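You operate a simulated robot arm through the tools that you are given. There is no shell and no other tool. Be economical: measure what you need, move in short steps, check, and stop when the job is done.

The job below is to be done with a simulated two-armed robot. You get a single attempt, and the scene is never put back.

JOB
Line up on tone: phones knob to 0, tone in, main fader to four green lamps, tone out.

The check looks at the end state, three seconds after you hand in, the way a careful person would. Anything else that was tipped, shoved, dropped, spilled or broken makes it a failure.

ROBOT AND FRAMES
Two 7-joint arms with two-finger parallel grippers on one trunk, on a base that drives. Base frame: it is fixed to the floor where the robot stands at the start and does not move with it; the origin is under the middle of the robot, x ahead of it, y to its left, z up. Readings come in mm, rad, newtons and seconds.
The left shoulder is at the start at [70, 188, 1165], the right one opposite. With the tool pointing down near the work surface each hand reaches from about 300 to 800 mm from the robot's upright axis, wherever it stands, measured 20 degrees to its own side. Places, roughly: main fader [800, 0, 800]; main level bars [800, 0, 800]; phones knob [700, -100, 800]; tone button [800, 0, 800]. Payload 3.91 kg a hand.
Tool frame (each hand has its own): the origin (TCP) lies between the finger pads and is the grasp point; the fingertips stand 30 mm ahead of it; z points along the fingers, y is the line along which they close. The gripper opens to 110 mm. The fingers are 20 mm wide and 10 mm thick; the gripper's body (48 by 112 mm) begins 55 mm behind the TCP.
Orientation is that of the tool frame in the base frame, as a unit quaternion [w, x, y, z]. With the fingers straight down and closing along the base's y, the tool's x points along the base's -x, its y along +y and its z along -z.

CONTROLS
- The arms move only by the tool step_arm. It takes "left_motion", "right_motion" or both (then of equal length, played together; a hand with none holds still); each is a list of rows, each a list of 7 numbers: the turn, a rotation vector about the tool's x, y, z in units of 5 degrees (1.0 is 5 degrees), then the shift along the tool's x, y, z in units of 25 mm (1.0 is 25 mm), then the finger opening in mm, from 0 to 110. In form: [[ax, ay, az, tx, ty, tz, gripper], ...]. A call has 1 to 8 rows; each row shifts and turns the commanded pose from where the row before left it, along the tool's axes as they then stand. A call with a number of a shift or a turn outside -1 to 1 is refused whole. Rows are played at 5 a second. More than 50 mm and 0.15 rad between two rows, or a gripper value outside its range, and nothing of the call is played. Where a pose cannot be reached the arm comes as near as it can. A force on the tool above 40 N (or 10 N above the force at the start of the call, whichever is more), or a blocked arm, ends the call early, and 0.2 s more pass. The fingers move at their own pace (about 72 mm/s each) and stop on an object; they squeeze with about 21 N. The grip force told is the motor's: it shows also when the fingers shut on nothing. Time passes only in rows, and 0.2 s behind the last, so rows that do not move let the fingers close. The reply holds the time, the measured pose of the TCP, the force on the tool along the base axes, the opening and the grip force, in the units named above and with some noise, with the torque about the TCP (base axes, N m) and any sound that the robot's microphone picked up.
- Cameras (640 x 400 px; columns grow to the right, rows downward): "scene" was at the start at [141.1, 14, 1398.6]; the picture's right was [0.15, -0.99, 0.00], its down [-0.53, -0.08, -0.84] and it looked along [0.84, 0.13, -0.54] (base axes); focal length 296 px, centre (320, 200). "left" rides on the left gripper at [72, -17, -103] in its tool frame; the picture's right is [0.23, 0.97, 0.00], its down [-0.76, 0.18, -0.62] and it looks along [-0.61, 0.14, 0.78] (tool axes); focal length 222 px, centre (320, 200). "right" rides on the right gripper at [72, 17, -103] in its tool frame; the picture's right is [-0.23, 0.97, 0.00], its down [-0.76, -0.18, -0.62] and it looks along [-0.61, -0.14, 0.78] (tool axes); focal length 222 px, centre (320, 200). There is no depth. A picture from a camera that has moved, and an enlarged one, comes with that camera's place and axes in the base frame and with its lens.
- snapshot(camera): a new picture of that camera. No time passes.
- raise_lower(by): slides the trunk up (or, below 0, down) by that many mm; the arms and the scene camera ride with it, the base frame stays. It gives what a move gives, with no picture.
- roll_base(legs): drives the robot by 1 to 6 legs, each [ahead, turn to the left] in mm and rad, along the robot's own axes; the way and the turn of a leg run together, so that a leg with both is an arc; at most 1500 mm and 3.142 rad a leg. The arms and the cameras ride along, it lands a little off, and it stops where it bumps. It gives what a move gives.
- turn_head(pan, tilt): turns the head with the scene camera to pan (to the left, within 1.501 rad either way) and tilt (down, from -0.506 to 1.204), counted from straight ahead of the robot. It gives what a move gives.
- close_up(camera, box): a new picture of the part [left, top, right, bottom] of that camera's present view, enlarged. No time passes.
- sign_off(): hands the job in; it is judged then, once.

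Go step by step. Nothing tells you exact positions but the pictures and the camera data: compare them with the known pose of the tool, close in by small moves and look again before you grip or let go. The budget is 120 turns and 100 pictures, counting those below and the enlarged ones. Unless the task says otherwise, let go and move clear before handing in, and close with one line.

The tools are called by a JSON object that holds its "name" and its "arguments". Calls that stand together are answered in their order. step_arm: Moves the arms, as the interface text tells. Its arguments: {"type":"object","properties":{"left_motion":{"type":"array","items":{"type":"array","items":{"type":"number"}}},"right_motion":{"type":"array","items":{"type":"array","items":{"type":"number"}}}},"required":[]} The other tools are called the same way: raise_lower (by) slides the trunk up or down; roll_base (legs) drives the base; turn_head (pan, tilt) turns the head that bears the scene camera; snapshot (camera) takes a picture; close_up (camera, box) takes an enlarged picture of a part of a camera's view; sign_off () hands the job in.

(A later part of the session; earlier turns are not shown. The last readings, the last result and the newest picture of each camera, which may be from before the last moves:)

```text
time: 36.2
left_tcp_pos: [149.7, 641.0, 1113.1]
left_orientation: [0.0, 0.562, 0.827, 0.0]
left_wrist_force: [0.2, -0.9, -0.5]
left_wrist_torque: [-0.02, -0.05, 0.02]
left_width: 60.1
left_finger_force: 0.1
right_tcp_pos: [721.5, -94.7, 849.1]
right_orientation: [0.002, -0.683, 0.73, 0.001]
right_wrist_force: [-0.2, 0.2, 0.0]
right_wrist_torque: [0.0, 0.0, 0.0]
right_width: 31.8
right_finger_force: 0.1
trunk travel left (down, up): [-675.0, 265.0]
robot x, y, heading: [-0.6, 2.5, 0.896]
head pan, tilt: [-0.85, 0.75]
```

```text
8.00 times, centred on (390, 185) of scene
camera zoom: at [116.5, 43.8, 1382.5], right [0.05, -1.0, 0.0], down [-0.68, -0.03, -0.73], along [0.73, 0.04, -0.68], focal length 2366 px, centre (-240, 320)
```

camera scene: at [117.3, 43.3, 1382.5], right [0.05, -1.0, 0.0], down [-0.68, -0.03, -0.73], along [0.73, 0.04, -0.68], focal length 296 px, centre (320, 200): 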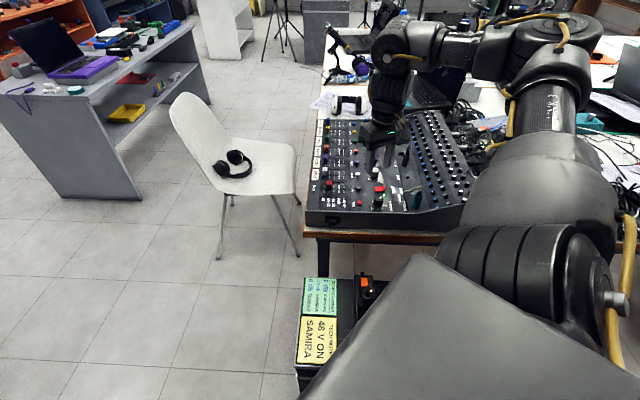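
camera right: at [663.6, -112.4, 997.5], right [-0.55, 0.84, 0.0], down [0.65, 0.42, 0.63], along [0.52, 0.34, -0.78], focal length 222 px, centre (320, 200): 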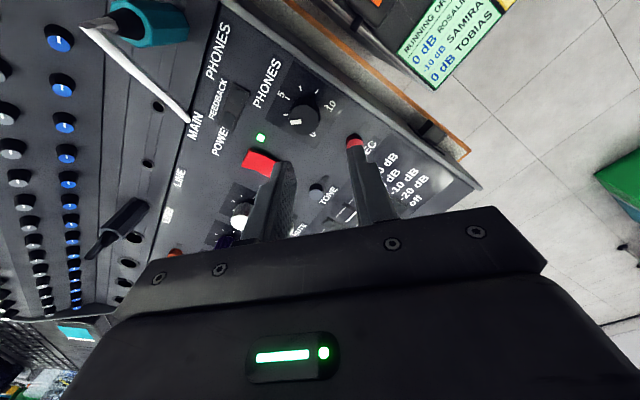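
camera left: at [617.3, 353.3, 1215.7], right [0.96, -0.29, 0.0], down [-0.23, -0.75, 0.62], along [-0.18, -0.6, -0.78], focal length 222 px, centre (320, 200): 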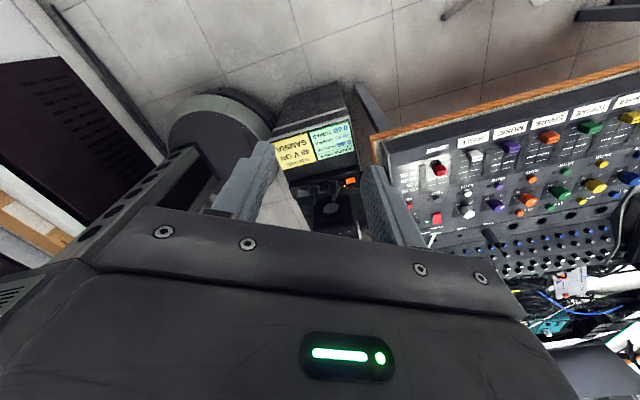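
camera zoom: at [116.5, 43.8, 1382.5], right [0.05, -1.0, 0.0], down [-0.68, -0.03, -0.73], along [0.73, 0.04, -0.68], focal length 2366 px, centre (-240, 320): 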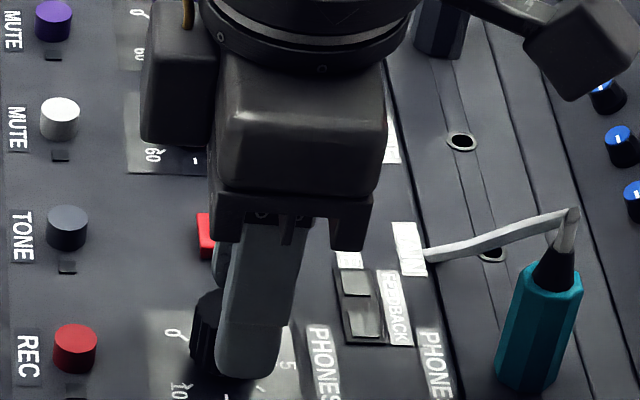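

The mark moved about 45°; some 50° remains to 0. I'll recentre, regrip and turn on in smaller doses.

{"name": "step_arm", "arguments": {"right_motion": [[0, 0, 0, -0.12, 0.14, 0.05, 32], [0, 0, 0, 0, 0, 0, 10], [0, 0, 0, 0, 0, 0, 10], [0, 0, -1, 0, 0, 0, 10], [0, 0, -1, 0, 0, 0, 10], [0, 0, -1, 0, 0, 0, 10], [0, 0, -1, 0, 0, 0, 10]]}}

```text
time: 37.8
left_tcp_pos: [151.0, 640.1, 1113.2]
left_orientation: [-0.002, 0.562, 0.827, 0.0]
left_wrist_force: [-0.1, -0.4, -0.2]
left_wrist_torque: [0.02, 0.01, 0.02]
left_width: 59.9
left_finger_force: 0.1
right_tcp_pos: [719.8, -90.1, 847.2]
right_orientation: [-0.004, 0.8, -0.6, 0.002]
right_wrist_force: [30.3, -5.4, 21.2]
right_wrist_torque: [0.72, -0.35, -0.05]
right_width: 24.3
right_finger_force: 44.9
trunk travel left (down, up): [-675.0, 265.0]
robot x, y, heading: [2.9, -1.6, 0.898]
head pan, tilt: [-0.85, 0.75]
```

{"name": "step_arm", "arguments": {"right_motion": [[0, 0, 0, 0, 0, 0, 32], [0, 0, 0, 0, 0, 0, 32], [0, 0, 0, 0, 0, 0, 32]]}}

{"name": "close_up", "arguments": {"camera": "right", "box": [240, 100, 400, 200]}}

```text
time: 38.6
left_tcp_pos: [149.8, 641.7, 1113.1]
left_orientation: [0.0, 0.562, 0.827, 0.0]
left_wrist_force: [0.7, 0.0, -0.2]
left_wrist_torque: [-0.01, -0.03, -0.01]
left_width: 59.8
left_finger_force: 0.0
right_tcp_pos: [716.9, -90.6, 847.1]
right_orientation: [0.0, 0.8, -0.6, -0.001]
right_wrist_force: [-0.1, 0.3, -0.1]
right_wrist_torque: [0.01, 0.01, 0.02]
right_width: 31.6
right_finger_force: 0.0
trunk travel left (down, up): [-675.0, 265.0]
robot x, y, heading: [0.7, -0.9, 0.903]
head pan, tilt: [-0.85, 0.75]
```

```text
4.00 times, centred on (320, 150) of right
camera zoom: at [720.7, -166.2, 950.8], right [-1.0, -0.05, 0.0], down [-0.04, 0.78, 0.62], along [-0.03, 0.62, -0.78], focal length 888 px, centre (320, 400)
```

zoom: 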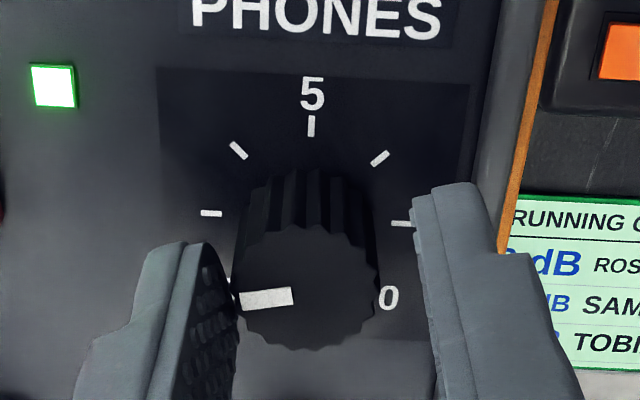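

Ticks are 45° apart, so 0 is about 40° further on. The knob centre is really about 3.5 mm further in x, which explains the side load. I'll shift, regrip and turn.

{"name": "step_arm", "arguments": {"right_motion": [[0, 0, 0, 0.04, -0.135, 0, 32], [0, 0, 0, 0, 0, 0, 10], [0, 0, 0, 0, 0, 0, 10], [0, 0, -1, 0, 0, 0, 10], [0, 0, -1, 0, 0, 0, 10], [0, 0, -1, 0, 0, 0, 10], [0, 0, -1, 0, 0, 0, 10]]}}

```text
time: 40.2
left_tcp_pos: [148.9, 640.8, 1113.0]
left_orientation: [0.0, 0.562, 0.827, 0.0]
left_wrist_force: [0.2, 1.2, 0.0]
left_wrist_torque: [0.02, 0.0, 0.04]
left_width: 60.1
left_finger_force: 0.1
right_tcp_pos: [719.7, -90.2, 847.1]
right_orientation: [-0.002, 0.892, -0.452, 0.0]
right_wrist_force: [-10.5, 1.0, -4.6]
right_wrist_torque: [0.18, 0.87, 0.02]
right_width: 24.4
right_finger_force: 45.0
trunk travel left (down, up): [-675.0, 265.0]
robot x, y, heading: [-1.2, -2.5, 0.898]
head pan, tilt: [-0.85, 0.75]
```

{"name": "step_arm", "arguments": {"right_motion": [[0, 0, -1, 0, 0, 0, 10], [0, 0, -1, 0, 0, 0, 10], [0, 0, -1, 0, 0, 0, 10]]}}

{"name": "close_up", "arguments": {"camera": "right", "box": [240, 100, 400, 200]}}

```text
time: 41.0
left_tcp_pos: [149.1, 641.1, 1112.6]
left_orientation: [-0.001, 0.562, 0.827, 0.0]
left_wrist_force: [0.0, -0.7, -0.1]
left_wrist_torque: [-0.02, 0.02, -0.01]
left_width: 59.9
left_finger_force: 0.0
right_tcp_pos: [720.2, -89.2, 848.8]
right_orientation: [-0.002, 0.943, -0.332, 0.001]
right_wrist_force: [-10.7, 3.2, -6.5]
right_wrist_torque: [0.14, 0.84, -0.18]
right_width: 24.5
right_finger_force: 45.2
trunk travel left (down, up): [-675.0, 265.0]
robot x, y, heading: [3.6, -0.0, 0.903]
head pan, tilt: [-0.85, 0.75]
```

```text
4.00 times, centred on (320, 150) of right
camera zoom: at [766.0, -150.1, 951.4], right [-0.79, -0.62, 0.0], down [-0.48, 0.61, 0.62], along [-0.38, 0.49, -0.78], focal length 888 px, centre (320, 400)
```

zoom: 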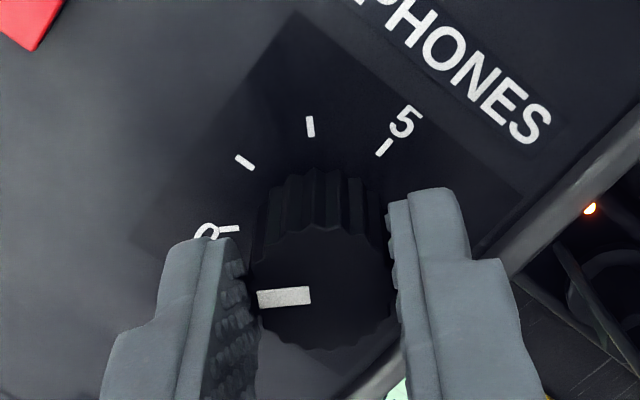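

The mark now lines up with the 0 tick and resistance is appearing. One small extra nudge to confirm the stop, then release and look.

{"name": "step_arm", "arguments": {"right_motion": [[0, 0, -0.6, 0, 0, 0, 10], [0, 0, 0, 0, 0, 0, 10]]}}

{"name": "step_arm", "arguments": {"right_motion": [[0, 0, 0, 0, 0, 0, 34], [0, 0, 0, 0, 0, 0, 34], [0, 0, 0, 0, 0, -0.5, 34], [0, 0, 0, 0, 0, -1, 34]]}}

{"name": "close_up", "arguments": {"camera": "right", "box": [240, 100, 400, 200]}}

```text
time: 41.6
left_tcp_pos: [149.0, 641.2, 1112.1]
left_orientation: [-0.001, 0.562, 0.827, -0.001]
left_wrist_force: [0.2, -0.2, -0.1]
left_wrist_torque: [0.01, -0.03, 0.01]
left_width: 60.1
left_finger_force: 0.0
right_tcp_pos: [721.3, -90.8, 847.6]
right_orientation: [-0.002, 0.952, -0.307, 0.001]
right_wrist_force: [-11.0, 4.0, -7.1]
right_wrist_torque: [-0.11, 0.54, -0.07]
right_width: 24.2
right_finger_force: 44.9
trunk travel left (down, up): [-675.0, 265.0]
robot x, y, heading: [3.2, 1.7, 0.9]
head pan, tilt: [-0.85, 0.75]
```

```text
time: 42.6
left_tcp_pos: [148.2, 640.2, 1112.2]
left_orientation: [-0.001, 0.562, 0.827, 0.0]
left_wrist_force: [0.2, 0.1, 0.0]
left_wrist_torque: [0.02, 0.0, 0.01]
left_width: 59.8
left_finger_force: 0.0
right_tcp_pos: [719.8, -89.2, 886.2]
right_orientation: [-0.001, 0.952, -0.306, 0.0]
right_wrist_force: [-0.9, -0.1, 0.3]
right_wrist_torque: [-0.02, 0.0, -0.01]
right_width: 34.1
right_finger_force: 0.0
trunk travel left (down, up): [-675.0, 265.0]
robot x, y, heading: [-1.5, 0.4, 0.898]
head pan, tilt: [-0.85, 0.75]
```

```text
4.00 times, centred on (320, 150) of right
camera zoom: at [768.8, -147.4, 989.5], right [-0.75, -0.66, 0.0], down [-0.51, 0.59, 0.62], along [-0.41, 0.47, -0.78], focal length 888 px, centre (320, 400)
```

zoom: 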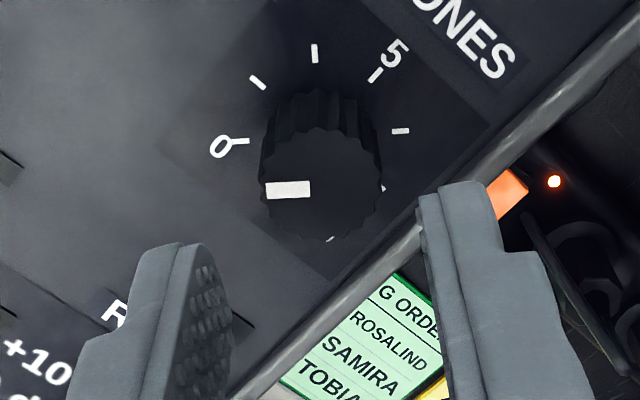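

The phones knob is at 0. Next I close the fingers and move over the tone button, near [780, -36].

{"name": "step_arm", "arguments": {"right_motion": [[0, 0, 0, 0, 0, -0.3, 0], [0, 0, 0, 0.166, -0.776, 0, 0], [0, 0, 0, 0.166, -0.776, 0, 0], [0, 0, 0, 0.166, -0.776, 0, 0], [0, 0, 0, 0.166, -0.776, 0, 0]]}}

{"name": "step_arm", "arguments": {"right_motion": [[0, 0, 1, 0, 0, 0, 0], [0, 0, 1, 0, 0, 0, 0], [0, 0, 1, 0, 0, 0, 0], [0, 0, 1, 0, 0, 0, 0], [0, 0, 1, 0, 0, 0, 0], [0, 0, 1, 0, 0, 0, 0], [0, 0, 1, 0, 0, 0, 0], [0, 0, 1, 0, 0, 0, 0]]}}

{"name": "snapshot", "arguments": {"camera": "right"}}

{"name": "close_up", "arguments": {"camera": "scene", "box": [310, 130, 430, 205]}}

```text
time: 43.8
left_tcp_pos: [148.8, 641.6, 1111.9]
left_orientation: [0.0, 0.562, 0.827, -0.001]
left_wrist_force: [0.3, 0.4, 0.2]
left_wrist_torque: [-0.01, 0.02, 0.01]
left_width: 60.3
left_finger_force: 0.1
right_tcp_pos: [782.3, -35.1, 892.5]
right_orientation: [-0.001, 0.952, -0.307, 0.001]
right_wrist_force: [-0.1, -0.3, 0.5]
right_wrist_torque: [0.0, -0.01, 0.04]
right_width: 0.0
right_finger_force: 21.3
trunk travel left (down, up): [-675.0, 265.0]
robot x, y, heading: [-0.5, 1.8, 0.903]
head pan, tilt: [-0.85, 0.75]
```

```text
time: 45.6
left_tcp_pos: [149.3, 639.6, 1112.4]
left_orientation: [0.0, 0.562, 0.827, 0.001]
left_wrist_force: [-0.2, -0.7, 0.3]
left_wrist_torque: [0.05, 0.01, 0.0]
left_width: 60.1
left_finger_force: 0.0
right_tcp_pos: [779.8, -37.0, 894.4]
right_orientation: [-0.002, 0.789, -0.615, 0.0]
right_wrist_force: [-0.7, -0.6, -0.1]
right_wrist_torque: [-0.02, 0.0, 0.0]
right_width: 0.0
right_finger_force: 21.1
trunk travel left (down, up): [-675.0, 265.0]
robot x, y, heading: [1.2, -0.9, 0.903]
head pan, tilt: [-0.85, 0.75]
```

```text
65 pictures are left
camera right: at [780.6, -113.4, 996.4], right [-1.0, -0.02, 0.0], down [-0.01, 0.78, 0.63], along [-0.01, 0.63, -0.78], focal length 222 px, centre (320, 200)
```

right: 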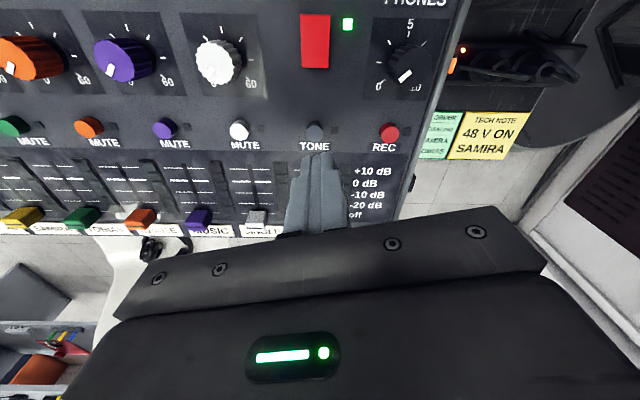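

```text
5.33 times, centred on (370, 168) of scene
camera zoom: at [116.8, 43.9, 1382.5], right [0.05, -1.0, 0.0], down [-0.68, -0.03, -0.73], along [0.73, 0.04, -0.68], focal length 1577 px, centre (53, 373)
```

zoom: 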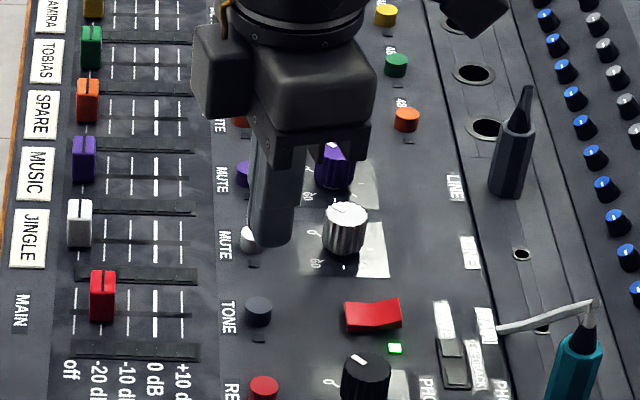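

Directly above Tone within a few mm. I'll refine with a close-up.

{"name": "close_up", "arguments": {"camera": "right", "box": [270, 95, 366, 155]}}

```text
6.67 times, centred on (318, 125) of right
camera zoom: at [780.6, -113.4, 996.4], right [-1.0, -0.02, 0.0], down [-0.01, 0.78, 0.63], along [-0.01, 0.63, -0.78], focal length 1481 px, centre (333, 700)
```

zoom: 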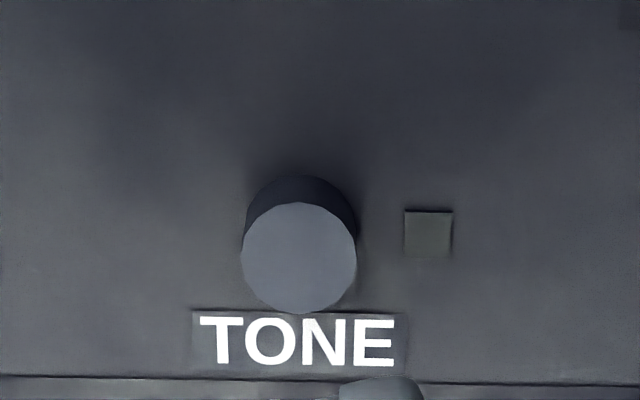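

{"name": "step_arm", "arguments": {"right_motion": [[0, 0, 0, 0.1, -0.06, 0.6, 0], [0, 0, 0, 0, 0, 0.6, 0], [0, 0, 0, 0, 0, 0.36, 0]]}}

{"name": "close_up", "arguments": {"camera": "scene", "box": [320, 150, 400, 200]}}

{"name": "close_up", "arguments": {"camera": "right", "box": [240, 95, 400, 195]}}

```text
time: 46.4
left_tcp_pos: [148.7, 640.4, 1111.6]
left_orientation: [0.0, 0.561, 0.828, 0.0]
left_wrist_force: [0.7, -0.5, 0.5]
left_wrist_torque: [0.0, 0.03, 0.0]
left_width: 59.8
left_finger_force: 0.0
right_tcp_pos: [784.2, -40.2, 854.1]
right_orientation: [-0.002, 0.789, -0.614, 0.001]
right_wrist_force: [-0.3, 0.0, 0.7]
right_wrist_torque: [0.0, -0.02, -0.04]
right_width: 0.0
right_finger_force: 21.2
trunk travel left (down, up): [-675.0, 265.0]
robot x, y, heading: [2.0, -0.3, 0.903]
head pan, tilt: [-0.85, 0.75]
```

```text
8.00 times, centred on (360, 175) of scene
camera zoom: at [116.8, 44.0, 1382.5], right [0.05, -1.0, 0.0], down [-0.68, -0.03, -0.73], along [0.73, 0.04, -0.68], focal length 2366 px, centre (0, 400)
```

zoom: 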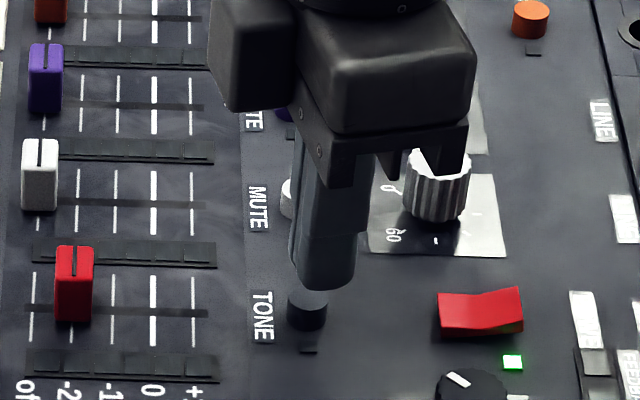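

```text
4.00 times, centred on (320, 145) of right
camera zoom: at [783.4, -116.1, 957.9], right [-1.0, -0.02, 0.0], down [-0.02, 0.78, 0.63], along [-0.01, 0.63, -0.78], focal length 888 px, centre (320, 420)
```

zoom: 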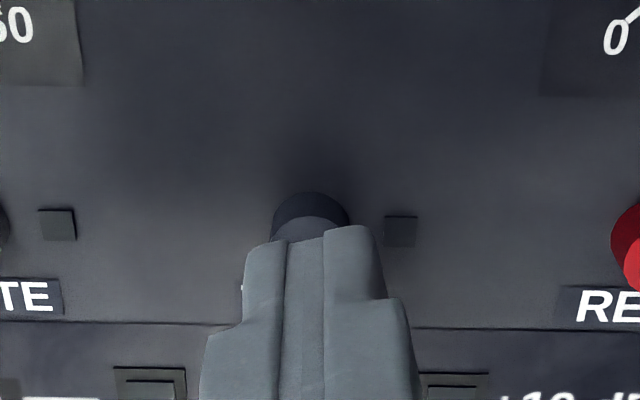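

Aligned. I press down in small steps, watching force and the lamp.

{"name": "step_arm", "arguments": {"right_motion": [[0, 0, 0, 0, -0.06, 0.16, 0], [0, 0, 0, 0, 0, 0.12, 0]]}}

```text
time: 47.0
left_tcp_pos: [149.6, 640.7, 1113.1]
left_orientation: [0.0, 0.562, 0.827, 0.0]
left_wrist_force: [0.5, -0.8, 0.6]
left_wrist_torque: [0.0, -0.03, 0.01]
left_width: 59.8
left_finger_force: 0.1
right_tcp_pos: [783.3, -40.3, 847.0]
right_orientation: [-0.001, 0.789, -0.614, -0.001]
right_wrist_force: [0.2, 0.3, -0.5]
right_wrist_torque: [-0.03, 0.05, -0.03]
right_width: 0.1
right_finger_force: 20.9
trunk travel left (down, up): [-675.0, 265.0]
robot x, y, heading: [-0.4, 0.4, 0.899]
head pan, tilt: [-0.85, 0.75]
```

{"name": "step_arm", "arguments": {"right_motion": [[0, 0, 0, 0, 0, 0.1, 0], [0, 0, 0, 0, 0, 0.06, 0]]}}

{"name": "close_up", "arguments": {"camera": "scene", "box": [320, 150, 400, 200]}}

```text
time: 47.6
left_tcp_pos: [149.7, 640.5, 1112.9]
left_orientation: [0.0, 0.562, 0.827, 0.0]
left_wrist_force: [0.0, 0.2, -0.9]
left_wrist_torque: [0.01, 0.03, -0.01]
left_width: 59.7
left_finger_force: 0.0
right_tcp_pos: [784.7, -38.7, 841.9]
right_orientation: [0.0, 0.789, -0.614, -0.001]
right_wrist_force: [0.1, 0.8, 0.0]
right_wrist_torque: [0.0, 0.02, 0.0]
right_width: 0.0
right_finger_force: 21.1
trunk travel left (down, up): [-675.0, 265.0]
robot x, y, heading: [-1.2, -2.3, 0.9]
head pan, tilt: [-0.85, 0.75]
```

```text
8.00 times, centred on (360, 175) of scene
camera zoom: at [116.9, 43.9, 1382.5], right [0.05, -1.0, 0.0], down [-0.68, -0.03, -0.73], along [0.73, 0.04, -0.68], focal length 2366 px, centre (0, 400)
```

zoom: 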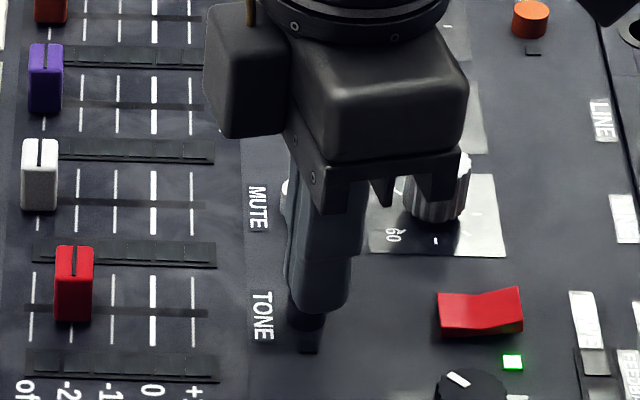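

No contact yet. I keep lowering.

{"name": "step_arm", "arguments": {"right_motion": [[0, 0, 0, 0, 0, 0.1, 0], [0, 0, 0, 0, 0, 0.1, 0]]}}

{"name": "close_up", "arguments": {"camera": "scene", "box": [320, 150, 400, 200]}}

```text
time: 48.2
left_tcp_pos: [149.4, 640.7, 1113.1]
left_orientation: [0.0, 0.562, 0.827, -0.001]
left_wrist_force: [1.0, 0.0, 0.4]
left_wrist_torque: [-0.02, 0.0, -0.01]
left_width: 59.8
left_finger_force: 0.0
right_tcp_pos: [784.5, -38.1, 837.2]
right_orientation: [-0.003, 0.789, -0.614, 0.0]
right_wrist_force: [0.5, -0.7, 2.0]
right_wrist_torque: [-0.05, 0.03, 0.0]
right_width: 0.1
right_finger_force: 21.1
trunk travel left (down, up): [-675.0, 265.0]
robot x, y, heading: [1.6, -0.9, 0.903]
head pan, tilt: [-0.85, 0.75]
```

```text
8.00 times, centred on (360, 175) of scene
camera zoom: at [116.6, 43.8, 1382.5], right [0.05, -1.0, 0.0], down [-0.68, -0.03, -0.73], along [0.73, 0.04, -0.68], focal length 2366 px, centre (0, 400)
```

zoom: 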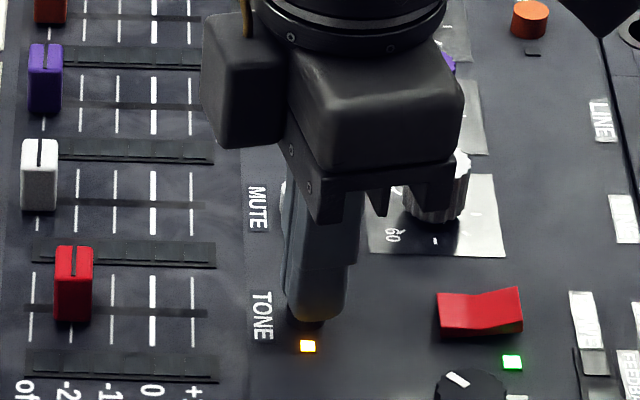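

The tone lamp lit. I lift off and check that it stays lit and where the level bars stand.

{"name": "step_arm", "arguments": {"right_motion": [[0, 0, 0, 0, 0, -0.6, 0], [0, 0, 0, 0, 0, -1, 0], [0, 0, 0, 0, 0, -0.6, 0]]}}

{"name": "close_up", "arguments": {"camera": "scene", "box": [310, 155, 390, 205]}}

```text
time: 49.0
left_tcp_pos: [148.2, 640.4, 1112.5]
left_orientation: [0.0, 0.562, 0.827, 0.0]
left_wrist_force: [0.4, 1.0, 0.5]
left_wrist_torque: [0.0, 0.01, -0.01]
left_width: 59.9
left_finger_force: 0.1
right_tcp_pos: [784.5, -39.7, 893.8]
right_orientation: [-0.002, 0.789, -0.614, 0.0]
right_wrist_force: [0.3, -0.6, 0.1]
right_wrist_torque: [0.01, -0.03, 0.0]
right_width: 0.1
right_finger_force: 20.4
trunk travel left (down, up): [-675.0, 265.0]
robot x, y, heading: [-0.2, 2.3, 0.902]
head pan, tilt: [-0.85, 0.75]
```

```text
8.00 times, centred on (350, 180) of scene
camera zoom: at [116.6, 44.1, 1382.4], right [0.05, -1.0, 0.0], down [-0.68, -0.03, -0.73], along [0.73, 0.04, -0.68], focal length 2366 px, centre (80, 360)
```

zoom: 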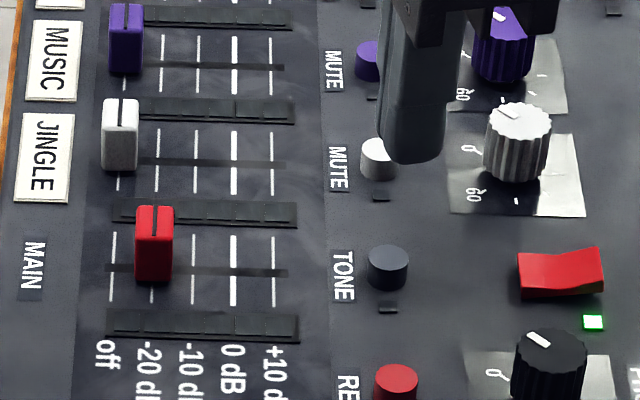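

The lamp went out on release: either I didn't press to the latch or it is momentary. I'll press again, deeper.

{"name": "step_arm", "arguments": {"right_motion": [[0, 0, 0, 0, 0, 1, 0], [0, 0, 0, 0, 0, 1, 0], [0, 0, 0, 0, 0, 0.2, 0], [0, 0, 0, 0, 0, 0.12, 0]]}}

{"name": "close_up", "arguments": {"camera": "scene", "box": [310, 155, 390, 205]}}

```text
time: 50.0
left_tcp_pos: [148.7, 640.9, 1112.6]
left_orientation: [0.0, 0.563, 0.827, 0.0]
left_wrist_force: [-0.7, 0.2, 0.2]
left_wrist_torque: [-0.01, -0.01, 0.01]
left_width: 60.1
left_finger_force: 0.1
right_tcp_pos: [784.4, -38.5, 835.5]
right_orientation: [-0.002, 0.789, -0.615, -0.001]
right_wrist_force: [2.2, -1.6, 4.6]
right_wrist_torque: [-0.03, -0.03, 0.01]
right_width: 0.0
right_finger_force: 21.2
trunk travel left (down, up): [-675.0, 265.0]
robot x, y, heading: [0.5, -0.9, 0.902]
head pan, tilt: [-0.85, 0.75]
heard: click
```

```text
8.00 times, centred on (350, 180) of scene
camera zoom: at [115.9, 43.7, 1382.7], right [0.05, -1.0, 0.0], down [-0.68, -0.03, -0.73], along [0.73, 0.04, -0.68], focal length 2366 px, centre (80, 360)
```

zoom: 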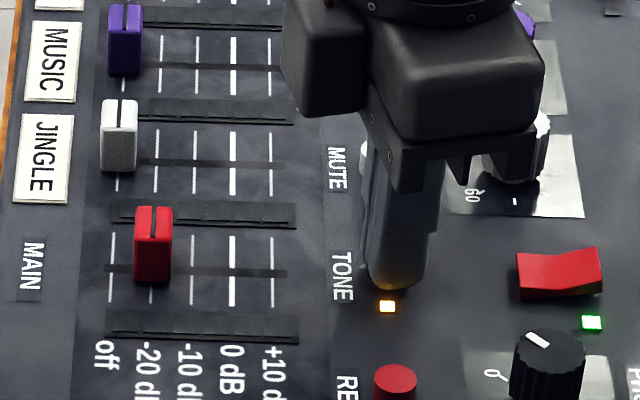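

A click this time. I lift off and look again.

{"name": "step_arm", "arguments": {"right_motion": [[0, 0, 0, 0, 0, -0.6, 0], [0, 0, 0, 0, 0, -1, 0], [0, 0, 0, 0, 0, -0.6, 0]]}}

{"name": "close_up", "arguments": {"camera": "scene", "box": [310, 155, 390, 205]}}

```text
time: 50.8
left_tcp_pos: [149.3, 641.5, 1113.4]
left_orientation: [-0.001, 0.562, 0.827, 0.001]
left_wrist_force: [0.4, 0.9, 0.0]
left_wrist_torque: [0.01, 0.0, 0.01]
left_width: 59.9
left_finger_force: 0.0
right_tcp_pos: [784.5, -40.3, 890.8]
right_orientation: [-0.001, 0.789, -0.614, 0.0]
right_wrist_force: [-0.2, -0.1, 0.6]
right_wrist_torque: [-0.03, 0.01, -0.02]
right_width: 0.0
right_finger_force: 20.9
trunk travel left (down, up): [-675.0, 265.0]
robot x, y, heading: [-3.5, -0.5, 0.903]
head pan, tilt: [-0.85, 0.75]
```

```text
8.00 times, centred on (350, 180) of scene
camera zoom: at [116.7, 44.1, 1382.4], right [0.05, -1.0, 0.0], down [-0.68, -0.03, -0.73], along [0.73, 0.04, -0.68], focal length 2366 px, centre (80, 360)
```

zoom: 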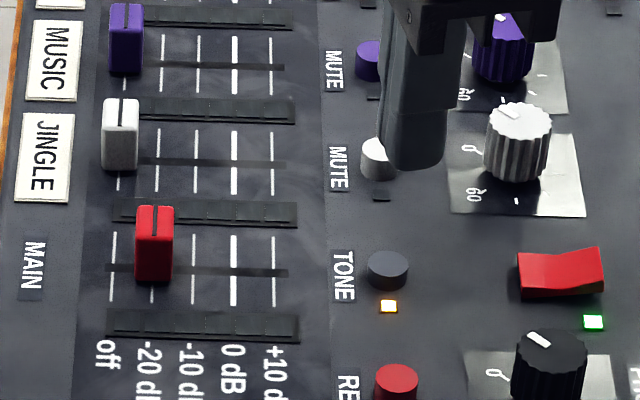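

Tone is latched in, with its lamp lit. Now I move over the main fader, rotating the wrist so the fingers will straddle the cap along its travel.

{"name": "step_arm", "arguments": {"right_motion": [[0, 0, 0, -0.872, -0.264, 0, 34], [0, 0, 0, -0.872, -0.264, 0, 34], [0, 0, 0, -0.872, -0.264, 0, 34], [0, 0, 0, -0.872, -0.264, 0, 34]]}}

{"name": "step_arm", "arguments": {"right_motion": [[0, 0, -1, 0, 0, 0, 34], [0, 0, -1, 0, 0, 0, 34], [0, 0, -1, 0, 0, 0, 34], [0, 0, -1, 0, 0, 0, 34], [0, 0, -1, 0, 0, 0, 34], [0, 0, -1, 0, 0, 0, 34], [0, 0, -1, 0, 0, 0, 34], [0, 0, -1, 0, 0, 0, 34]]}}

{"name": "snapshot", "arguments": {"camera": "right"}}

```text
time: 51.8
left_tcp_pos: [149.6, 641.9, 1111.3]
left_orientation: [0.001, 0.563, 0.827, -0.001]
left_wrist_force: [0.2, 0.1, -0.8]
left_wrist_torque: [-0.02, -0.01, -0.02]
left_width: 59.8
left_finger_force: 0.1
right_tcp_pos: [787.1, 53.7, 891.2]
right_orientation: [-0.001, 0.789, -0.614, 0.0]
right_wrist_force: [-0.9, 0.7, 0.1]
right_wrist_torque: [0.03, 0.01, -0.03]
right_width: 34.2
right_finger_force: 0.0
trunk travel left (down, up): [-675.0, 265.0]
robot x, y, heading: [-1.2, 0.5, 0.903]
head pan, tilt: [-0.85, 0.75]
```

```text
time: 53.6
left_tcp_pos: [149.6, 642.0, 1111.9]
left_orientation: [0.0, 0.562, 0.827, 0.0]
left_wrist_force: [0.1, -1.4, -0.4]
left_wrist_torque: [0.01, 0.03, 0.03]
left_width: 60.0
left_finger_force: 0.0
right_tcp_pos: [787.8, 51.7, 890.2]
right_orientation: [-0.002, 0.952, -0.307, 0.0]
right_wrist_force: [-0.9, -0.1, 0.0]
right_wrist_torque: [-0.02, -0.05, 0.03]
right_width: 34.0
right_finger_force: 0.0
trunk travel left (down, up): [-675.0, 265.0]
robot x, y, heading: [3.7, 0.9, 0.897]
head pan, tilt: [-0.85, 0.75]
```

```text
55 pictures are left
camera right: at [835.6, -5.5, 993.8], right [-0.75, -0.66, 0.0], down [-0.52, 0.59, 0.62], along [-0.41, 0.47, -0.78], focal length 222 px, centre (320, 200)
```

right: 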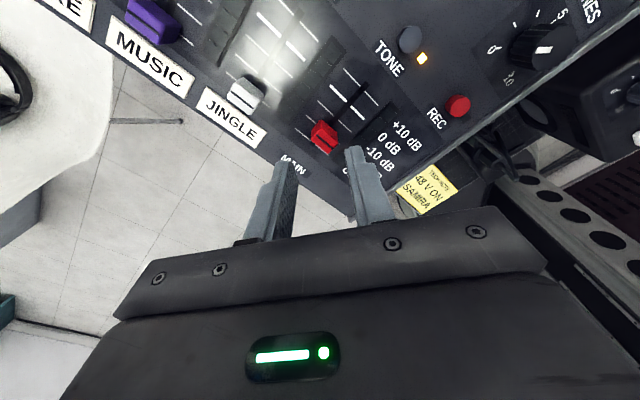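

{"name": "step_arm", "arguments": {"right_motion": [[0, 0, -1, 0, 0, 0, 34], [0, 0, -1, 0, 0, 0, 34], [0, 0, -1, 0, 0, 0, 34], [0, 0, -1, 0, 0, 0, 34], [0, 0, -1, 0, 0, 0, 34], [0, 0, -1, 0, 0, 0, 34], [0, 0, -1, 0, 0, 0, 34]]}}

{"name": "close_up", "arguments": {"camera": "right", "box": [220, 80, 420, 205]}}

{"name": "close_up", "arguments": {"camera": "scene", "box": [300, 130, 400, 193]}}

```text
time: 55.2
left_tcp_pos: [150.1, 639.8, 1113.3]
left_orientation: [0.0, 0.562, 0.827, 0.001]
left_wrist_force: [-0.3, -0.2, -0.3]
left_wrist_torque: [0.02, 0.03, 0.01]
left_width: 60.1
left_finger_force: 0.1
right_tcp_pos: [787.2, 53.0, 890.4]
right_orientation: [-0.002, 1.0, -0.006, 0.001]
right_wrist_force: [0.8, 0.3, -0.2]
right_wrist_torque: [-0.02, 0.04, 0.03]
right_width: 33.8
right_finger_force: 0.1
trunk travel left (down, up): [-675.0, 265.0]
robot x, y, heading: [-0.1, 3.3, 0.899]
head pan, tilt: [-0.85, 0.75]
```

```text
3.20 times, centred on (320, 142) of right
camera zoom: at [859.3, 32.8, 994.0], right [-0.24, -0.97, 0.0], down [-0.76, 0.19, 0.62], along [-0.6, 0.15, -0.78], focal length 711 px, centre (320, 384)
```

zoom: 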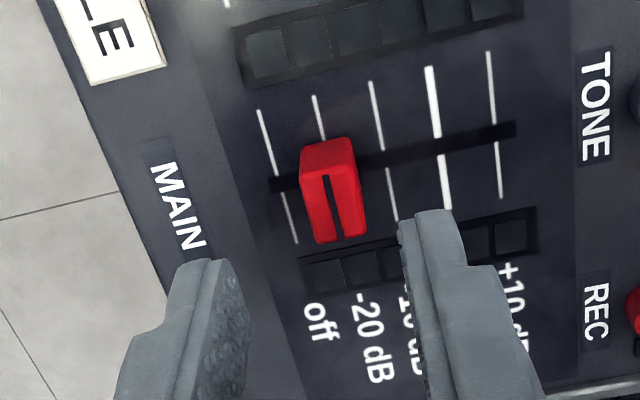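

```text
6.35 times, centred on (350, 162) of scene
camera zoom: at [116.8, 44.0, 1382.5], right [0.05, -1.0, 0.0], down [-0.68, -0.03, -0.73], along [0.73, 0.04, -0.68], focal length 1878 px, centre (130, 444)
```

zoom: 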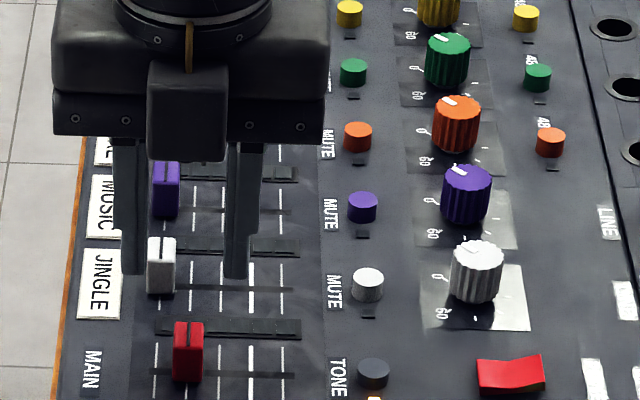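

The fingers straddle the cap's line of travel. I shift 4 mm and go down around the cap.

{"name": "step_arm", "arguments": {"right_motion": [[0, 0, 0, -0.16, 0.16, 0.6, 34], [0, 0, 0, 0, 0, 0.6, 34], [0, 0, 0, 0, 0, 0.5, 34]]}}

{"name": "close_up", "arguments": {"camera": "right", "box": [220, 80, 420, 205]}}

{"name": "close_up", "arguments": {"camera": "scene", "box": [300, 145, 400, 208]}}

```text
time: 56.0
left_tcp_pos: [149.6, 640.1, 1112.3]
left_orientation: [0.0, 0.563, 0.827, 0.0]
left_wrist_force: [-0.2, 0.2, 0.5]
left_wrist_torque: [0.01, -0.01, 0.0]
left_width: 60.0
left_finger_force: 0.0
right_tcp_pos: [784.1, 48.2, 846.1]
right_orientation: [-0.002, 1.0, -0.007, 0.002]
right_wrist_force: [-0.9, 0.0, -0.9]
right_wrist_torque: [0.03, 0.01, -0.01]
right_width: 34.2
right_finger_force: 0.0
trunk travel left (down, up): [-675.0, 265.0]
robot x, y, heading: [-0.9, 3.0, 0.905]
head pan, tilt: [-0.85, 0.75]
```

```text
3.20 times, centred on (320, 142) of right
camera zoom: at [855.5, 28.5, 951.1], right [-0.24, -0.97, 0.0], down [-0.76, 0.19, 0.62], along [-0.6, 0.15, -0.78], focal length 711 px, centre (320, 384)
```

zoom: 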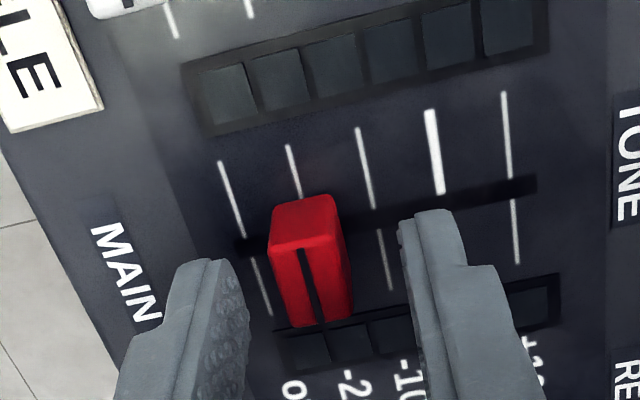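

```text
6.35 times, centred on (350, 176) of scene
camera zoom: at [117.0, 44.1, 1382.5], right [0.05, -1.0, 0.0], down [-0.68, -0.03, -0.73], along [0.73, 0.04, -0.68], focal length 1878 px, centre (130, 349)
```

zoom: 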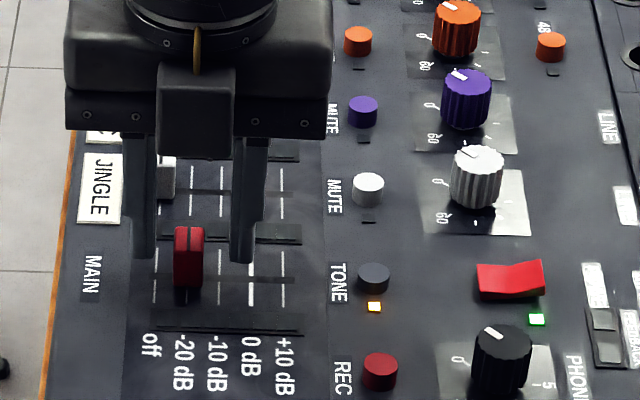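

{"name": "step_arm", "arguments": {"right_motion": [[0, 0, 0, 0, 0, 0.2, 34], [0, 0, 0, 0, 0, 0.2, 34]]}}

{"name": "close_up", "arguments": {"camera": "scene", "box": [310, 155, 390, 205]}}

```text
time: 56.6
left_tcp_pos: [149.2, 640.1, 1112.4]
left_orientation: [0.001, 0.562, 0.827, 0.0]
left_wrist_force: [0.5, -0.1, -0.4]
left_wrist_torque: [-0.02, 0.0, 0.02]
left_width: 59.8
left_finger_force: 0.0
right_tcp_pos: [784.9, 48.4, 836.1]
right_orientation: [-0.001, 1.0, -0.007, 0.001]
right_wrist_force: [0.0, 0.3, -0.2]
right_wrist_torque: [-0.02, 0.03, 0.01]
right_width: 33.9
right_finger_force: 0.0
trunk travel left (down, up): [-675.0, 265.0]
robot x, y, heading: [-0.8, 0.5, 0.901]
head pan, tilt: [-0.85, 0.75]
```

```text
8.00 times, centred on (350, 180) of scene
camera zoom: at [117.0, 43.8, 1382.5], right [0.05, -1.0, 0.0], down [-0.68, -0.03, -0.73], along [0.73, 0.04, -0.68], focal length 2366 px, centre (80, 360)
```

zoom: 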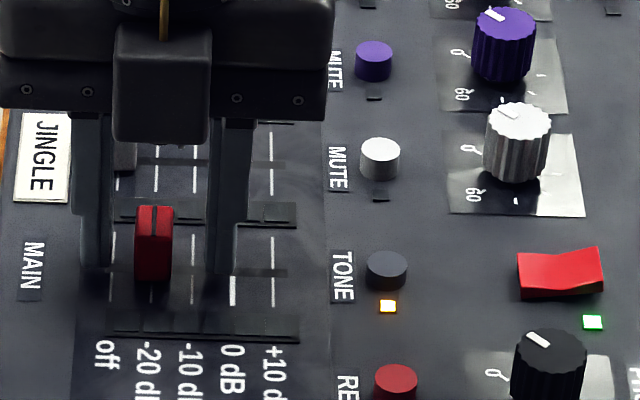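

Fingers are on either side of the cap, so I grip it.

{"name": "step_arm", "arguments": {"right_motion": [[0, 0, 0, 0, 0, 0, 18], [0, 0, 0, 0, 0, 0, 5], [0, 0, 0, 0, 0, 0, 5]]}}

{"name": "close_up", "arguments": {"camera": "scene", "box": [310, 155, 390, 205]}}

```text
time: 57.4
left_tcp_pos: [149.6, 640.0, 1111.8]
left_orientation: [0.0, 0.562, 0.827, 0.001]
left_wrist_force: [-0.1, 0.2, -0.2]
left_wrist_torque: [-0.01, 0.01, 0.01]
left_width: 60.1
left_finger_force: 0.1
right_tcp_pos: [784.8, 47.3, 836.4]
right_orientation: [-0.001, 1.0, -0.006, 0.0]
right_wrist_force: [-0.9, -0.2, 0.1]
right_wrist_torque: [-0.07, -0.02, 0.41]
right_width: 12.7
right_finger_force: 44.6
trunk travel left (down, up): [-675.0, 265.0]
robot x, y, heading: [3.9, -1.5, 0.903]
head pan, tilt: [-0.85, 0.75]
```

```text
8.00 times, centred on (350, 180) of scene
camera zoom: at [116.7, 44.1, 1382.5], right [0.05, -1.0, 0.0], down [-0.68, -0.03, -0.73], along [0.73, 0.04, -0.68], focal length 2366 px, centre (80, 360)
```

zoom: 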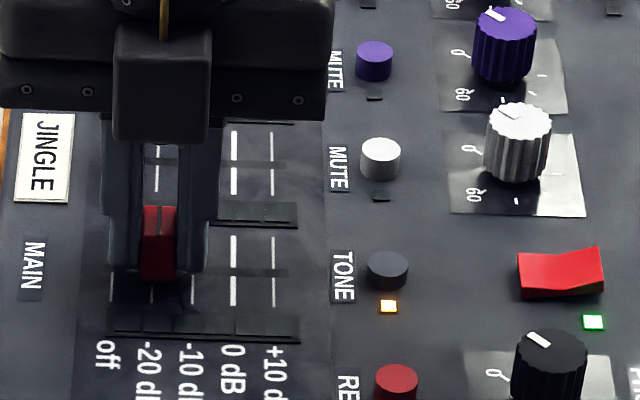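

Gripped. I slide it 16 mm toward louder and look at the lamps.

{"name": "step_arm", "arguments": {"right_motion": [[0, 0, 0, 0, 0.16, 0, 5], [0, 0, 0, 0, 0.16, 0, 5], [0, 0, 0, 0, 0.16, 0, 5], [0, 0, 0, 0, 0.16, 0, 5]]}}

{"name": "close_up", "arguments": {"camera": "scene", "box": [310, 155, 390, 205]}}

```text
time: 58.4
left_tcp_pos: [149.1, 640.2, 1112.5]
left_orientation: [0.0, 0.563, 0.827, 0.0]
left_wrist_force: [0.0, -0.6, 0.7]
left_wrist_torque: [0.01, -0.04, 0.01]
left_width: 59.8
left_finger_force: 0.0
right_tcp_pos: [783.6, 32.5, 837.0]
right_orientation: [-0.002, 1.0, -0.007, 0.001]
right_wrist_force: [-4.2, 0.9, -1.5]
right_wrist_torque: [-0.08, 0.5, 0.41]
right_width: 12.6
right_finger_force: 45.3
trunk travel left (down, up): [-675.0, 265.0]
robot x, y, heading: [1.7, -1.9, 0.902]
head pan, tilt: [-0.85, 0.75]
```

```text
8.00 times, centred on (350, 180) of scene
camera zoom: at [116.7, 44.0, 1382.5], right [0.05, -1.0, 0.0], down [-0.68, -0.03, -0.73], along [0.73, 0.04, -0.68], focal length 2366 px, centre (80, 360)
```

zoom: 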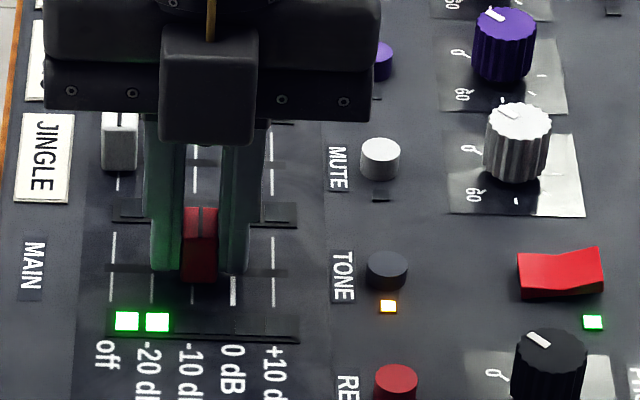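

Two green lamps. Another 9 mm.

{"name": "step_arm", "arguments": {"right_motion": [[0, 0, 0, 0, 0.12, 0, 5], [0, 0, 0, 0, 0.12, 0, 5], [0, 0, 0, 0, 0.12, 0, 5]]}}

{"name": "close_up", "arguments": {"camera": "scene", "box": [310, 155, 390, 205]}}

```text
time: 59.2
left_tcp_pos: [149.2, 640.4, 1113.4]
left_orientation: [-0.001, 0.563, 0.827, -0.001]
left_wrist_force: [0.0, 0.5, -0.5]
left_wrist_torque: [-0.01, 0.02, -0.01]
left_width: 59.9
left_finger_force: 0.1
right_tcp_pos: [783.1, 23.8, 837.4]
right_orientation: [-0.001, 1.0, -0.007, 0.0]
right_wrist_force: [-3.7, 1.0, -5.9]
right_wrist_torque: [-0.07, 0.08, 0.37]
right_width: 12.8
right_finger_force: 45.4
trunk travel left (down, up): [-675.0, 265.0]
robot x, y, heading: [-1.4, -3.6, 0.904]
head pan, tilt: [-0.85, 0.75]
```

```text
8.00 times, centred on (350, 180) of scene
camera zoom: at [117.1, 44.1, 1382.4], right [0.05, -1.0, 0.0], down [-0.68, -0.03, -0.73], along [0.73, 0.04, -0.68], focal length 2366 px, centre (80, 360)
```

zoom: 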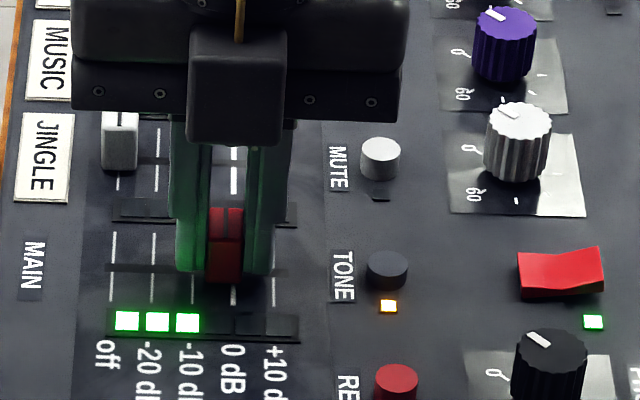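

Three green lamps. Another 4 mm.

{"name": "step_arm", "arguments": {"right_motion": [[0, 0, 0, 0, 0.08, 0, 5], [0, 0, 0, 0, 0.08, 0, 5]]}}

{"name": "close_up", "arguments": {"camera": "scene", "box": [310, 155, 390, 205]}}

```text
time: 59.8
left_tcp_pos: [150.0, 641.1, 1112.5]
left_orientation: [0.0, 0.562, 0.827, -0.001]
left_wrist_force: [-0.9, 0.9, 0.0]
left_wrist_torque: [0.0, 0.03, -0.02]
left_width: 60.1
left_finger_force: 0.0
right_tcp_pos: [784.2, 19.5, 836.6]
right_orientation: [-0.001, 1.0, -0.007, 0.001]
right_wrist_force: [1.2, 1.3, -3.9]
right_wrist_torque: [-0.04, 0.21, 0.45]
right_width: 12.3
right_finger_force: 44.9
trunk travel left (down, up): [-675.0, 265.0]
robot x, y, heading: [-0.3, -1.3, 0.899]
head pan, tilt: [-0.85, 0.75]
```

```text
8.00 times, centred on (350, 180) of scene
camera zoom: at [117.6, 44.1, 1382.4], right [0.05, -1.0, 0.0], down [-0.68, -0.03, -0.73], along [0.73, 0.04, -0.68], focal length 2366 px, centre (80, 360)
```

zoom: 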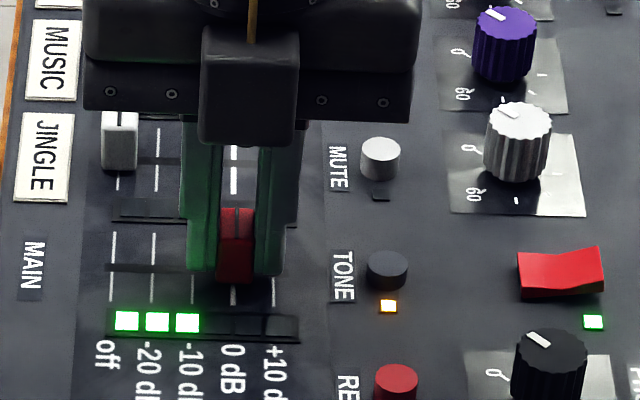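

{"name": "step_arm", "arguments": {"right_motion": [[0, 0, 0, 0, 0.08, 0, 5], [0, 0, 0, 0, 0.06, 0, 5]]}}

{"name": "close_up", "arguments": {"camera": "scene", "box": [310, 155, 390, 205]}}

```text
time: 60.4
left_tcp_pos: [149.2, 640.8, 1112.9]
left_orientation: [-0.001, 0.562, 0.827, -0.001]
left_wrist_force: [0.2, -0.5, 0.3]
left_wrist_torque: [0.01, -0.02, 0.0]
left_width: 59.7
left_finger_force: 0.0
right_tcp_pos: [783.8, 16.2, 837.3]
right_orientation: [-0.002, 1.0, -0.007, 0.001]
right_wrist_force: [4.2, 2.2, 0.8]
right_wrist_torque: [-0.11, 0.26, 0.45]
right_width: 12.9
right_finger_force: 44.9
trunk travel left (down, up): [-675.0, 265.0]
robot x, y, heading: [1.2, -2.8, 0.903]
head pan, tilt: [-0.85, 0.75]
```

```text
8.00 times, centred on (350, 180) of scene
camera zoom: at [117.3, 44.1, 1382.5], right [0.05, -1.0, 0.0], down [-0.68, -0.03, -0.73], along [0.73, 0.04, -0.68], focal length 2366 px, centre (80, 360)
```

zoom: 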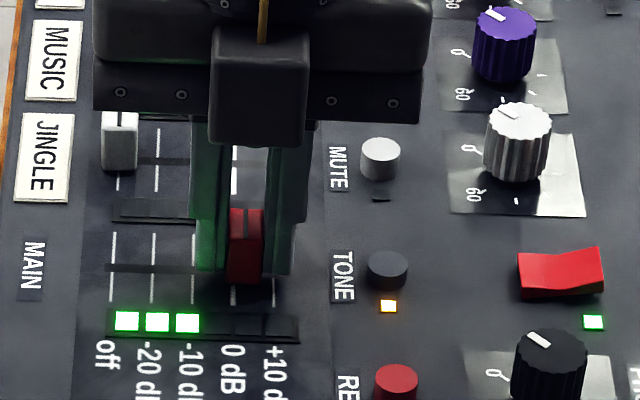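

{"name": "step_arm", "arguments": {"right_motion": [[0, 0, 0, 0, 0.06, 0, 5], [0, 0, 0, 0, 0.06, 0, 5]]}}

{"name": "close_up", "arguments": {"camera": "scene", "box": [310, 155, 390, 205]}}

```text
time: 61.0
left_tcp_pos: [148.5, 640.9, 1112.6]
left_orientation: [-0.001, 0.562, 0.827, 0.0]
left_wrist_force: [-0.3, -0.3, -0.2]
left_wrist_torque: [-0.01, 0.0, 0.0]
left_width: 59.9
left_finger_force: 0.1
right_tcp_pos: [782.6, 12.7, 837.3]
right_orientation: [-0.001, 1.0, -0.007, 0.002]
right_wrist_force: [5.4, 0.5, 3.4]
right_wrist_torque: [-0.08, -0.16, 0.39]
right_width: 12.7
right_finger_force: 45.0
trunk travel left (down, up): [-675.0, 265.0]
robot x, y, heading: [-0.8, -0.1, 0.903]
head pan, tilt: [-0.85, 0.75]
```

```text
8.00 times, centred on (350, 180) of scene
camera zoom: at [117.0, 44.2, 1382.5], right [0.05, -1.0, 0.0], down [-0.68, -0.03, -0.73], along [0.73, 0.04, -0.68], focal length 2366 px, centre (80, 360)
```

zoom: 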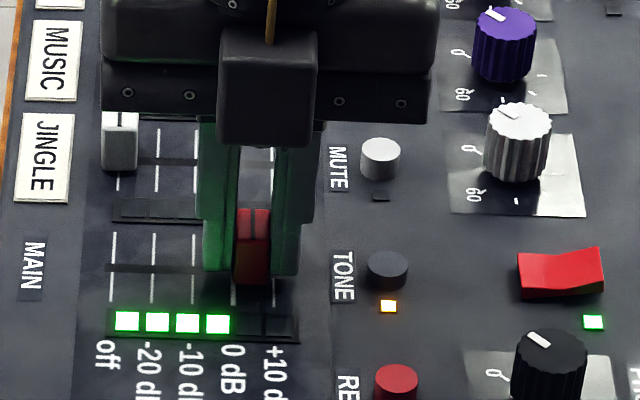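

Four green lamps. I add 2 mm margin so it's not on the threshold, and check.

{"name": "step_arm", "arguments": {"right_motion": [[0, 0, 0, 0, 0.08, 0, 5], [0, 0, 0, 0, 0, 0, 5]]}}

{"name": "close_up", "arguments": {"camera": "scene", "box": [310, 155, 390, 205]}}

```text
time: 61.6
left_tcp_pos: [149.1, 640.9, 1111.9]
left_orientation: [-0.001, 0.563, 0.827, 0.0]
left_wrist_force: [0.3, 0.1, -1.1]
left_wrist_torque: [0.03, -0.02, 0.0]
left_width: 60.1
left_finger_force: 0.1
right_tcp_pos: [784.5, 11.5, 837.4]
right_orientation: [-0.002, 1.0, -0.007, 0.001]
right_wrist_force: [4.2, 1.0, 2.5]
right_wrist_torque: [-0.03, -0.44, 0.41]
right_width: 12.7
right_finger_force: 45.1
trunk travel left (down, up): [-675.0, 265.0]
robot x, y, heading: [2.1, -2.0, 0.898]
head pan, tilt: [-0.85, 0.75]
```

```text
8.00 times, centred on (350, 180) of scene
camera zoom: at [117.0, 44.2, 1382.4], right [0.05, -1.0, 0.0], down [-0.68, -0.03, -0.73], along [0.73, 0.04, -0.68], focal length 2366 px, centre (80, 360)
```

zoom: 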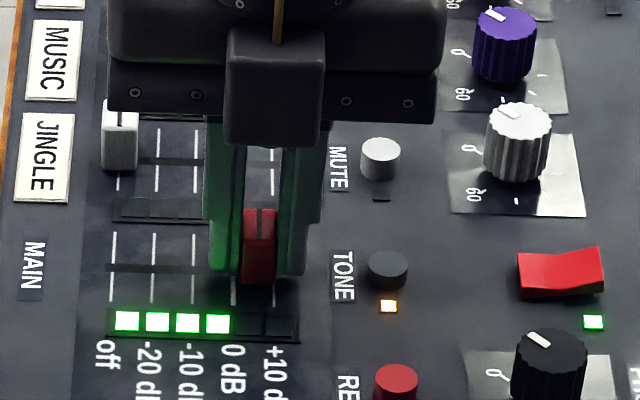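

Four lamps are holding. I let go evenly and lift straight up.

{"name": "step_arm", "arguments": {"right_motion": [[0, 0, 0, 0, 0, 0, 30], [0, 0, 0, 0, 0, 0, 30], [0, 0, 0, 0, 0, -0.7, 30], [0, 0, 0, 0, 0, -1, 30], [0, 0, 0, 0, 0, -0.6, 30]]}}

{"name": "close_up", "arguments": {"camera": "scene", "box": [310, 155, 390, 205]}}

```text
time: 62.8
left_tcp_pos: [149.0, 640.2, 1111.6]
left_orientation: [0.0, 0.562, 0.827, 0.0]
left_wrist_force: [-0.4, -0.6, 0.3]
left_wrist_torque: [-0.01, 0.02, 0.0]
left_width: 59.8
left_finger_force: 0.2
right_tcp_pos: [782.2, 9.9, 894.7]
right_orientation: [-0.002, 1.0, -0.006, 0.002]
right_wrist_force: [0.6, 0.4, 0.4]
right_wrist_torque: [-0.01, -0.02, 0.0]
right_width: 30.1
right_finger_force: 0.1
trunk travel left (down, up): [-675.0, 265.0]
robot x, y, heading: [-3.4, -0.4, 0.898]
head pan, tilt: [-0.85, 0.75]
```

```text
8.00 times, centred on (350, 180) of scene
camera zoom: at [116.5, 44.0, 1382.4], right [0.05, -1.0, 0.0], down [-0.68, -0.03, -0.73], along [0.73, 0.04, -0.68], focal length 2366 px, centre (80, 360)
```

zoom: 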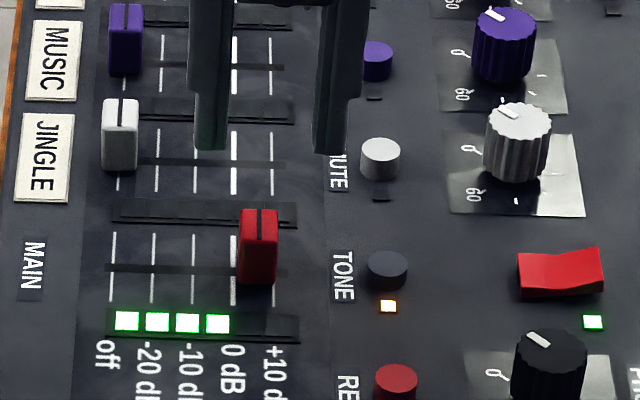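

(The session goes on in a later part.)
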